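You operate a simulated robot arm through the tools that you are given. There is no shell and no other tool. Be economical: measure what you need, move in short steps, check, and stop when the job is done.

You are at the controls of a simulated robot arm. One attempt, no reset.

JOB
Fetch the pink jet and stand it on the card layer.

It is judged by the outcome, as a careful person would: the job done as asked, and still so three seconds after it is handed in. It fails if anything else is knocked over, pushed out of place, dropped, spilled or broken.

ROBOT AND FRAMES
A 7-joint arm with a two-finger parallel gripper, fixed in place. Base frame: the origin is at the foot of the arm, x ahead of it, y to its left, z up; the work surface is at about z = 0. Lengths are in cm, angles in rad, forces in N, time in s.
With the tool pointing down near the work surface it reaches from about 24 to 62 cm from the base axis. Its first joint turns from -1.152 to 1.152 rad. Payload 2.6 kg.
Tool frame: the origin (TCP) lies between the finger pads and is the grasp point; the fingertips stand 3 cm ahead of it; z points along the fingers, y is the line along which they close. Largest opening 9.4 cm; finger width 2.8, thickness 1; the body of the gripper, 5 by 9.6 cm, starts 5.5 cm behind the TCP.
Orientation is that of the tool frame in the base frame, as a unit quaternion [w, x, y, z]. With the fingers straight down and closing along the base's y, the tool's x points along the base's -x, its y along +y and its z along -z.

CONTROLS
- The arm moves only by the tool step_arm. Its argument "increments" is one flat list of numbers, 4 for each row, row after row: the shift along the base's x, y, z in cm, then the turn about the base's z in rad. In form: [tx, ty, tz, yaw, tx, ty, tz, yaw, ...]. A call has 1 to 12 rows; each row shifts and turns the commanded pose from where the row before left it. "grip" is the opening, from 0 (shut) to 1 (fully open), set as the call begins (left out, the last holds). Each row takes 0.2 s and may step no farther than 5 cm and 0.15 rad from the row before; otherwise, or with a gripper value out of range, the whole call is refused. Where a pose cannot be reached the arm comes as near as it can. A force on the tool above 40 N (or 10 N above the force at the start of the call, whichever is more), or a blocked arm, ends the call early, and 0.2 s more pass. The fingers move at their own pace (about 7.2 cm/s each) and stop on an object; they squeeze with about 41 N. The grip force told is the motor's: it shows also when the fingers shut on nothing. Time passes only in rows, and 0.2 s behind the last, so rows that do not move let the fingers close. It gives the time, the measured TCP pose, the force on the tool (base axes), the opening and the grip force at its end, in the units of the frame above (readings bear some noise).
- Cameras (640 x 400 px; columns grow to the right, rows downward): "scene" is fixed at [3.15, 44.55, 55.16]; the picture's right is [-0.83, -0.56, 0.00], its down [-0.39, 0.58, -0.71] and it looks along [0.40, -0.59, -0.70] (base axes); focal length 287 px, centre (320, 200). "wrist" rides on the gripper at [7.6, 1.4, -10.2] in the tool frame; the picture's right is [-0.18, 0.98, 0.00], its down [-0.75, -0.14, -0.64] and it looks along [-0.63, -0.12, 0.77] (tool axes); focal length 243 px, centre (320, 200). There is no depth. A picture from a camera that has moved, and an enlarged one, comes with that camera's place and axes in the base frame and with its lens. The place of the scene camera against the robot may be out by one fixed shift of up to 1.8 cm in any direction.
- get_image(camera): a new picture of that camera. It takes no simulated time.
- inspect(camera, box): a new picture of the part [left, top, right, bottom] of that camera's present view, enlarged. It takes no simulated time.
- close_job(): hands the job in; it is judged then, once.

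Go step by step. Nothing tells you positions but the pictures and the camera data: compare them with the known pose of the tool, close in by small moves and look again before you grip or let go. The budget is 90 turns and 42 pictures, counting those below and the enlarged ones. Unless the task says otherwise, let go and move clear before handing in, and close with one line.

The tools are called as name(argument=value, ...) on one line, values as JSON. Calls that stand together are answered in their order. step_arm: Moves the arm, as the interface text tells. Its arguments: {"type":"object","properties":{"increments":{"type":"array"},"grip":{"type":"number"}},"required":["increments"]} The other tools are called the same way: get_image (camera) takes a picture; inspect (camera, box) takes an enlarged picture of a part of a camera's view; close_job () hands the job in.

At the start:

```text
time_s: 0.0
tool_pos: [35.09, 1.54, 30.14]
tcp_rot: [-0.001, 0.0, 1.0, 0.0]
wrist_force: [-1.4, -0.6, 0.0]
gripper_width: 9.4
gripper_force: 0.0
```

scene: 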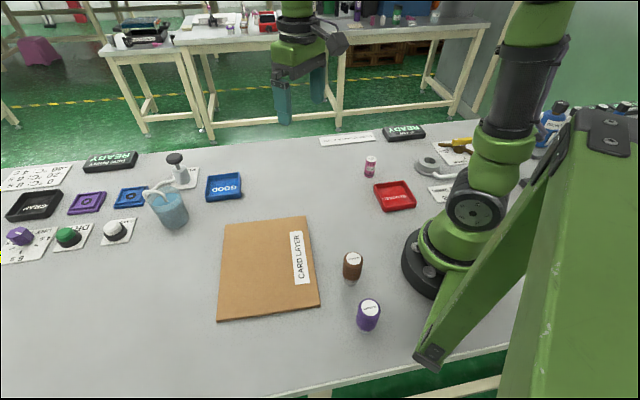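
wrist: 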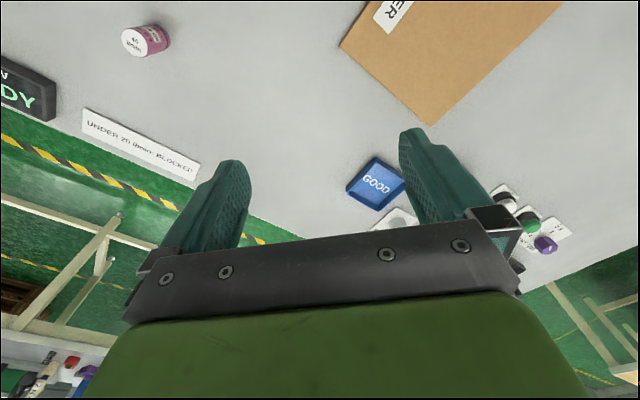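

I see a small pink cylinder, plus brown and purple ones, and a brown card sheet. I'll enlarge the views to read the labels and signs before moving.

inspect(camera="scene", box=[310, 110, 490, 222])

inspect(camera="wrist", box=[0, 0, 240, 200])

inspect(camera="scene", box=[0, 140, 260, 280])

inspect(camera="scene", box=[210, 210, 410, 340])

```text
3.56 times, centred on (400, 166) of scene
camera zoom: at [3.15, 44.55, 55.16], right [-0.83, -0.56, 0.0], down [-0.39, 0.58, -0.71], along [0.4, -0.59, -0.7], focal length 1022 px, centre (36, 321)
```

zoom: 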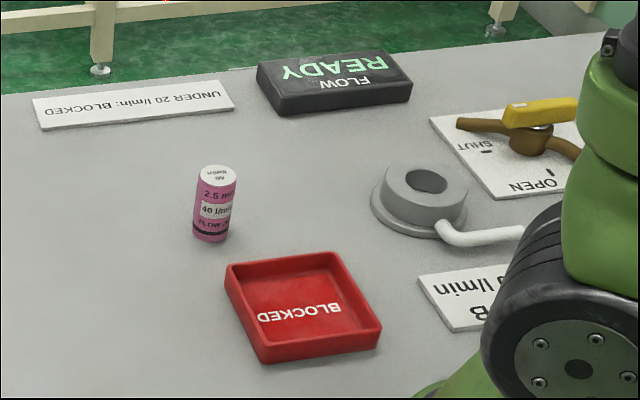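

```text
2.00 times, centred on (120, 100) of wrist
camera zoom: at [27.53, 2.94, 40.43], right [0.18, 0.98, 0.0], down [0.75, -0.14, 0.64], along [0.63, -0.12, -0.77], focal length 485 px, centre (720, 400)
```

zoom: 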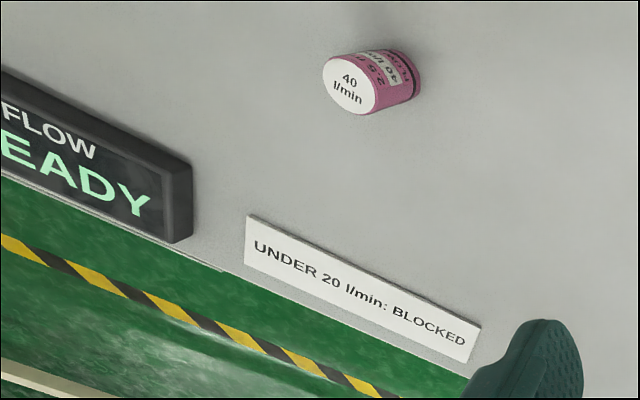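

```text
2.46 times, centred on (130, 210) of scene
camera zoom: at [3.15, 44.55, 55.16], right [-0.83, -0.56, 0.0], down [-0.39, 0.58, -0.71], along [0.4, -0.59, -0.7], focal length 707 px, centre (788, 175)
```

zoom: 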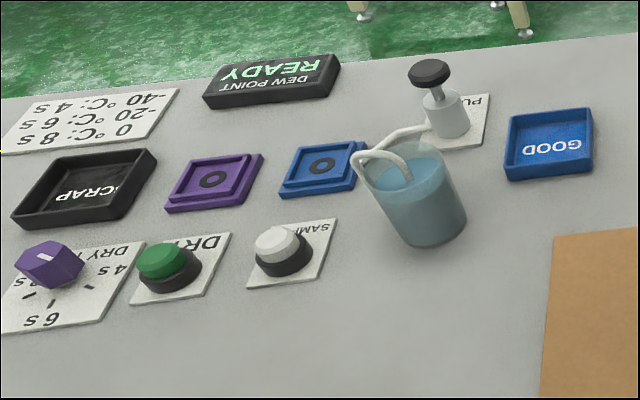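

```text
3.08 times, centred on (310, 275) of scene
camera zoom: at [3.15, 44.55, 55.16], right [-0.83, -0.56, 0.0], down [-0.39, 0.58, -0.71], along [0.4, -0.59, -0.7], focal length 884 px, centre (351, -31)
```

zoom: 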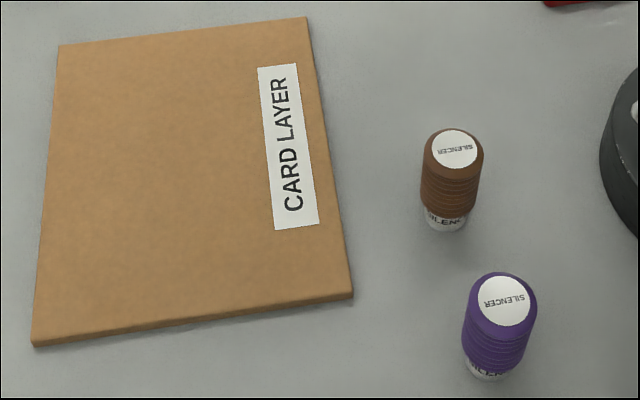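

The pink jet (marked 40 l/min, about 3 cm wide and 5–6 cm tall) stands near (28, -20). The card's centre is near (32, 22). I'll move above the jet, staying high, then look.

step_arm(increments=[-1.4, -4.3, 0, 0, -1.4, -4.3, 0, 0, -1.4, -4.3, 0, 0, -1.4, -4.3, -3, 0, -1.3, -4.3, -4, 0, 0, 0, -4, 0, 0, 0, -3, 0, 0, 0, 0, 0], grip=1)

get_image(camera="wrist")

get_image(camera="scene")

```text
refused: row 4 steps farther than a row can; nothing moved
```

```text
35 pictures are left
camera wrist: at [27.53, 2.94, 40.43], right [0.18, 0.98, 0.0], down [0.75, -0.14, 0.64], along [0.63, -0.12, -0.77], focal length 243 px, centre (320, 200)
```

wrist: 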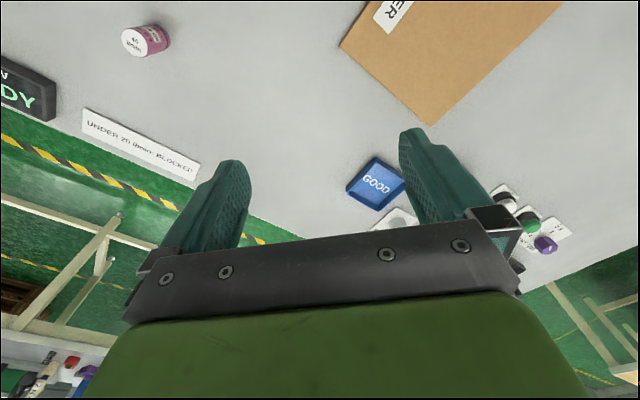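

```text
34 pictures are left
```

scene: 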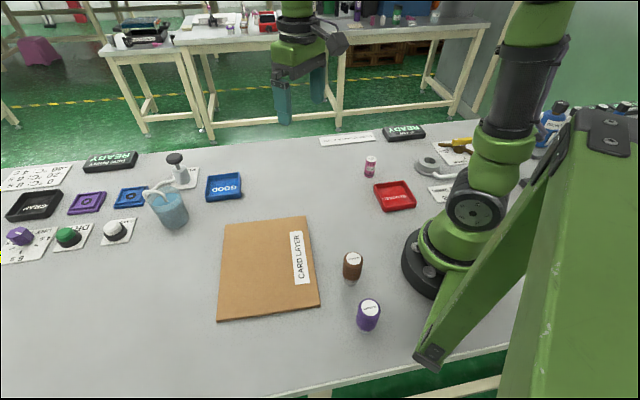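

A row was too long and the call was refused, so nothing moved. I'll send the same move with shorter rows.

step_arm(increments=[-1.4, -4.3, 0, 0, -1.4, -4.3, 0, 0, -1.4, -4.3, 0, 0, -1.4, -4.3, 0, 0, -1.4, -4.3, 0, 0, 0, 0, -4, 0, 0, 0, -4, 0, 0, 0, -4, 0, 0, 0, 0, 0], grip=1)

```text
time_s: 2.0
tool_pos: [28.07, -20.05, 18.05]
tcp_rot: [0.0, 0.0, 1.0, 0.0]
wrist_force: [-0.1, 0.0, -0.5]
gripper_width: 9.43
gripper_force: 0.1
```

The tool is now above where I expect the jet. I'll look with both cameras.

get_image(camera="wrist")

get_image(camera="scene")

```text
33 pictures are left
camera wrist: at [20.51, -18.68, 28.44], right [0.18, 0.98, 0.0], down [0.75, -0.14, 0.64], along [0.63, -0.12, -0.77], focal length 243 px, centre (320, 200)
```

wrist: 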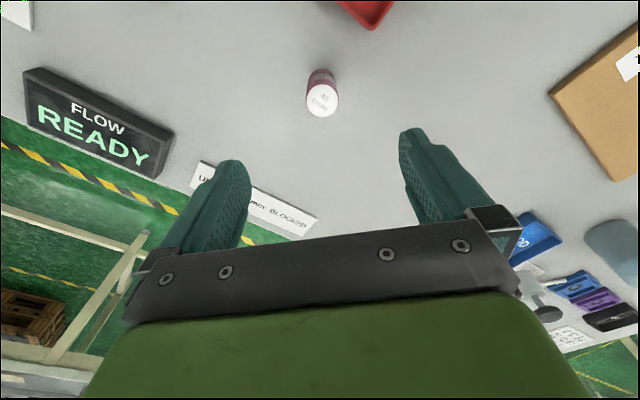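

```text
32 pictures are left
```

scene: 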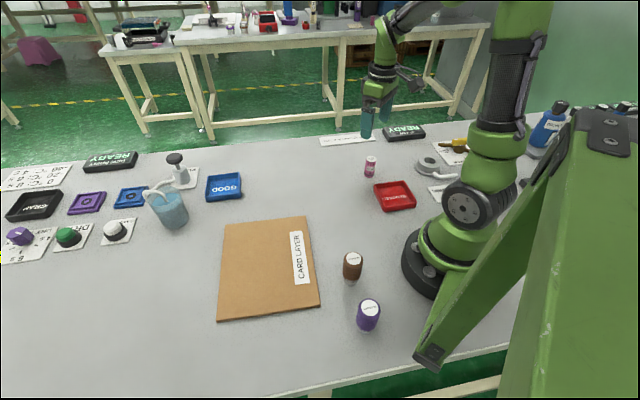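

The jet's top is at about (27.8, -19.9) and 5 cm high, so the tool is nearly centred. I'll correct slightly, go down around it and check.

step_arm(increments=[-0.25, 0.15, -4, 0, 0, 0, -4, 0, 0, 0, -3, 0, 0, 0, 0, 0])

get_image(camera="wrist")

```text
time_s: 3.0
tool_pos: [27.79, -20.01, 7.24]
tcp_rot: [0.0, 0.0, 1.0, 0.0]
wrist_force: [0.1, 0.9, -0.2]
gripper_width: 9.41
gripper_force: 0.0
```

```text
31 pictures are left
camera wrist: at [20.27, -18.6, 17.51], right [0.18, 0.98, 0.0], down [0.75, -0.14, 0.64], along [0.63, -0.12, -0.77], focal length 243 px, centre (320, 200)
```

wrist: 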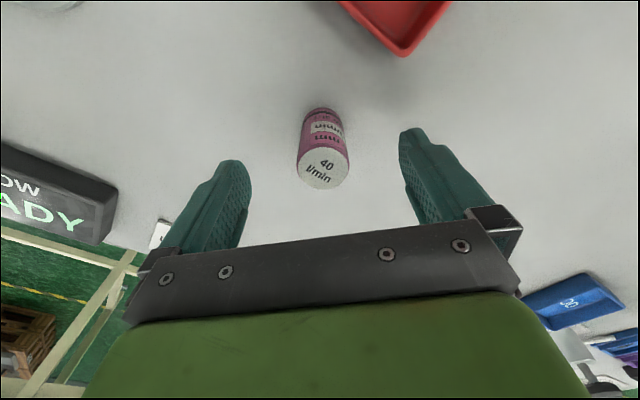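

The jet is centred between the fingers at about (28.0, -19.9). I'll go down to grasp height and close.

step_arm(increments=[0.2, 0.1, -2, 0, 0, 0, -1.6, 0, 0, 0, 0, 0])

step_arm(increments=[0, 0, 0, 0, 0, 0, 0, 0, 0, 0, 0, 0, 0, 0, 0, 0], grip=0)

get_image(camera="wrist")

```text
time_s: 3.8
tool_pos: [28.23, -19.73, 3.52]
tcp_rot: [0.0, 0.0, 1.0, 0.001]
wrist_force: [-0.7, 0.6, -0.2]
gripper_width: 9.41
gripper_force: 0.0
```

```text
time_s: 4.8
tool_pos: [28.06, -19.83, 3.55]
tcp_rot: [0.0, 0.0, 1.0, 0.0]
wrist_force: [0.0, -1.4, 0.4]
gripper_width: 2.93
gripper_force: 40.8
```

```text
30 pictures are left
camera wrist: at [20.53, -18.38, 13.87], right [0.18, 0.98, 0.0], down [0.75, -0.14, 0.64], along [0.63, -0.12, -0.77], focal length 243 px, centre (320, 200)
```

wrist: 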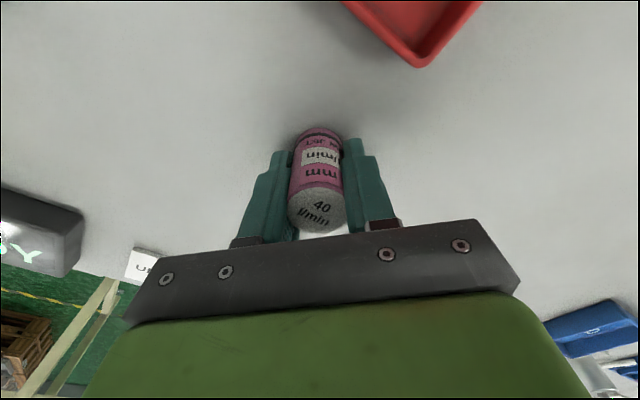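

The jet is held (width 2.93 cm). I'll lift it and carry it over to the card's centre.

step_arm(increments=[0, 0, 2, 0, 0, 0, 4, 0, 0, 0, 4, 0, 0, 0, 3, 0, 0.5, 4.5, 0, 0, 0.5, 4.5, 0, 0, 0.5, 4.5, 0, 0, 0.5, 4.5, 0, 0])

step_arm(increments=[0.5, 4.5, 0, 0, 0.5, 4.5, 0, 0, 0.5, 4.5, 0, 0, 0.5, 4.5, 0, 0, 0.5, 4, 0, 0, 0, 2, 0, 0, 0, 0, 0, 0])

get_image(camera="wrist")

get_image(camera="scene")

```text
time_s: 6.6
tool_pos: [30.11, -1.8, 16.64]
tcp_rot: [0.0, 0.0, 1.0, 0.0]
wrist_force: [-0.4, 0.0, -0.1]
gripper_width: 2.9
gripper_force: 40.6
```

```text
time_s: 8.2
tool_pos: [32.45, 22.5, 16.51]
tcp_rot: [0.0, 0.0, 1.0, 0.001]
wrist_force: [0.0, -0.1, -0.6]
gripper_width: 2.88
gripper_force: 40.9
```

```text
29 pictures are left
camera wrist: at [24.88, 23.88, 26.83], right [0.18, 0.98, 0.0], down [0.75, -0.14, 0.64], along [0.63, -0.12, -0.77], focal length 243 px, centre (320, 200)
```

wrist: 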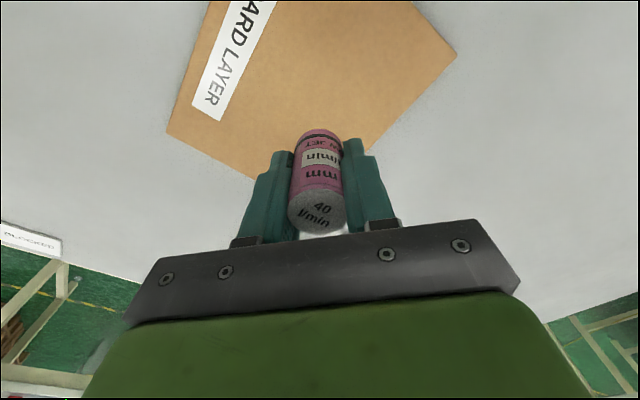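

```text
28 pictures are left
```

scene: 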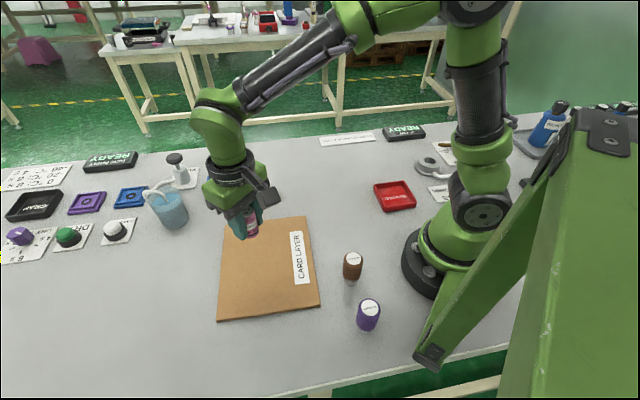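

The card's centre works out at about (33, 20.5), with its label along the near-right edge. I'll aim for (34.5, 21.5), which is clear of the label, and go down most of the way.

step_arm(increments=[2, -1, 0, 0, 0, 0, -4, 0, 0, 0, -4, 0, 0, 0, -3, 0, 0, 0, 0, 0, 0, 0, 0, 0])

get_image(camera="wrist")

inspect(camera="scene", box=[190, 180, 350, 330])

```text
time_s: 9.6
tool_pos: [34.45, 21.26, 5.46]
tcp_rot: [0.0, 0.0, 1.0, 0.0]
wrist_force: [-1.2, 0.7, -1.2]
gripper_width: 2.88
gripper_force: 40.6
```

```text
27 pictures are left
camera wrist: at [27.01, 22.68, 15.84], right [0.18, 0.98, 0.0], down [0.75, -0.14, 0.64], along [0.63, -0.12, -0.77], focal length 243 px, centre (320, 200)
```

wrist: 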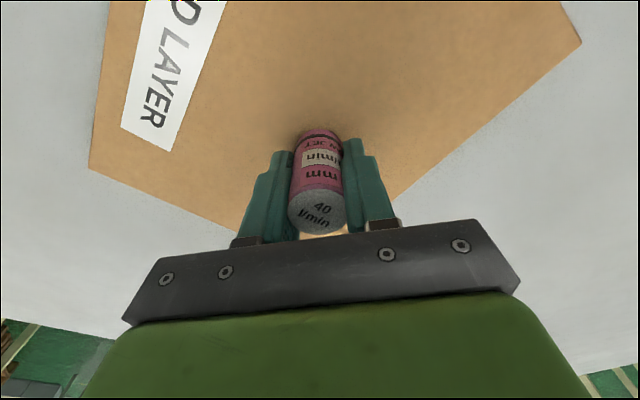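

```text
2.67 times, centred on (270, 255) of scene
camera zoom: at [3.15, 44.55, 55.16], right [-0.83, -0.56, 0.0], down [-0.39, 0.58, -0.71], along [0.4, -0.59, -0.7], focal length 766 px, centre (453, 53)
```

zoom: 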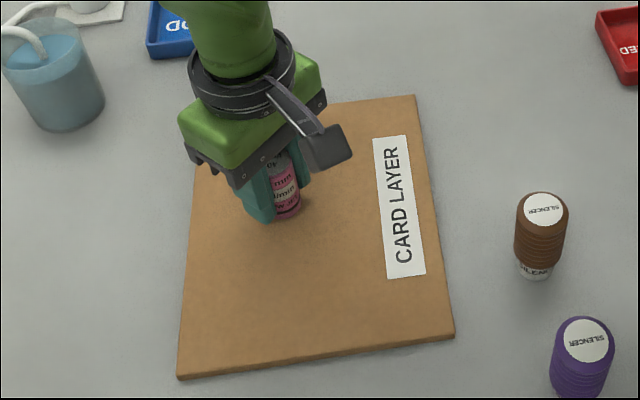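

The jet is over the middle of the card and about 1 cm or more above it. I'll lower it in small steps and watch the force.

step_arm(increments=[0, 0, -0.3, 0, 0, 0, -0.3, 0, 0, 0, -0.2, 0, 0, 0, 0, 0])

step_arm(increments=[0, 0, -0.2, 0, 0, 0, 0, 0])

```text
time_s: 10.6
tool_pos: [34.51, 21.27, 4.72]
tcp_rot: [-0.001, 0.0, 1.0, 0.0]
wrist_force: [-0.3, 0.7, -0.7]
gripper_width: 2.91
gripper_force: 40.6
```

```text
time_s: 11.2
tool_pos: [34.52, 21.25, 4.6]
tcp_rot: [0.0, 0.0, 1.0, 0.0]
wrist_force: [-1.6, -2.3, 11.9]
gripper_width: 2.89
gripper_force: 41.2
```

There is now about 12 N upward at z ≈ 4.6, which means the jet is resting on the card. I'll look before letting go.

inspect(camera="wrist", box=[200, 80, 440, 260])

inspect(camera="scene", box=[220, 210, 300, 270])

```text
2.22 times, centred on (320, 170) of wrist
camera zoom: at [27.01, 22.66, 14.94], right [0.18, 0.98, 0.0], down [0.75, -0.14, 0.64], along [0.63, -0.12, -0.77], focal length 539 px, centre (320, 267)
```

zoom: 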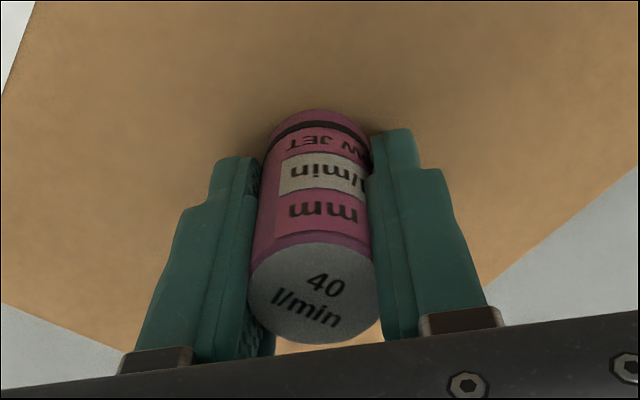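

```text
6.67 times, centred on (260, 240) of scene
camera zoom: at [3.15, 44.55, 55.16], right [-0.83, -0.56, 0.0], down [-0.39, 0.58, -0.71], along [0.4, -0.59, -0.7], focal length 1915 px, centre (720, -67)
```

zoom: 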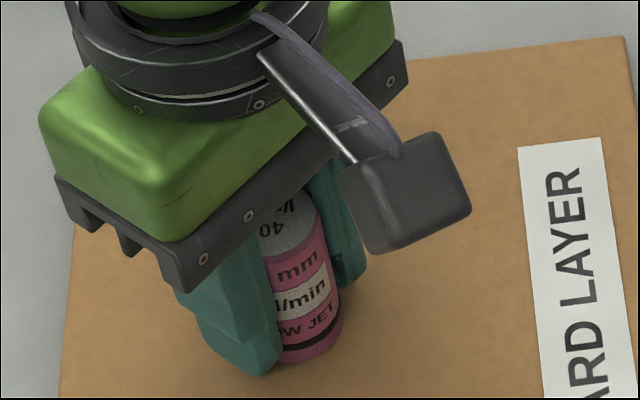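

The jet stands upright on the card. I'll open the fingers, wait briefly, then rise straight up.

step_arm(increments=[0, 0, 0.05, 0, 0, 0, 0, 0, 0, 0, 0, 0, 0, 0, 0, 0], grip=1)

step_arm(increments=[0, 0, 1, 0, 0, 0, 3, 0, 0, 0, 4, 0, 0, 0, 4, 0, 0, 0, 3, 0, 0, -4.5, 0, 0, 0, -4.5, 0, 0, 0, -4.5, 0, 0, 0, 0, 0, 0])

get_image(camera="scene")

get_image(camera="wrist")

```text
time_s: 12.2
tool_pos: [34.4, 21.4, 4.71]
tcp_rot: [0.0, 0.0, 1.0, 0.0]
wrist_force: [1.1, 0.4, -0.6]
gripper_width: 9.4
gripper_force: 0.0
```

```text
time_s: 14.2
tool_pos: [34.5, 7.78, 19.53]
tcp_rot: [-0.001, 0.001, 1.0, 0.0]
wrist_force: [0.3, 0.0, -0.5]
gripper_width: 9.38
gripper_force: 0.0
```

```text
23 pictures are left
```

scene: 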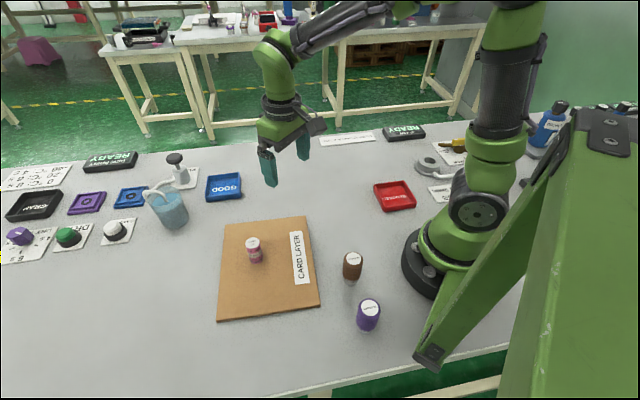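

```text
22 pictures are left
camera wrist: at [27.01, 9.22, 29.88], right [0.18, 0.98, 0.0], down [0.75, -0.14, 0.64], along [0.63, -0.12, -0.77], focal length 243 px, centre (320, 200)
```

wrist: 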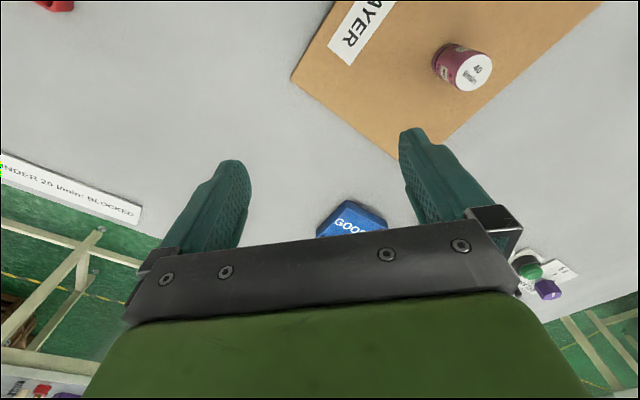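

The jet stands upright on the card, the arm is clear and nothing else has moved. I'm handing the job in.

close_job()

```text
The job is handed in.
```

The pink jet is standing upright on the card layer, the gripper is open and clear of it, and the last pictures show nothing else disturbed.
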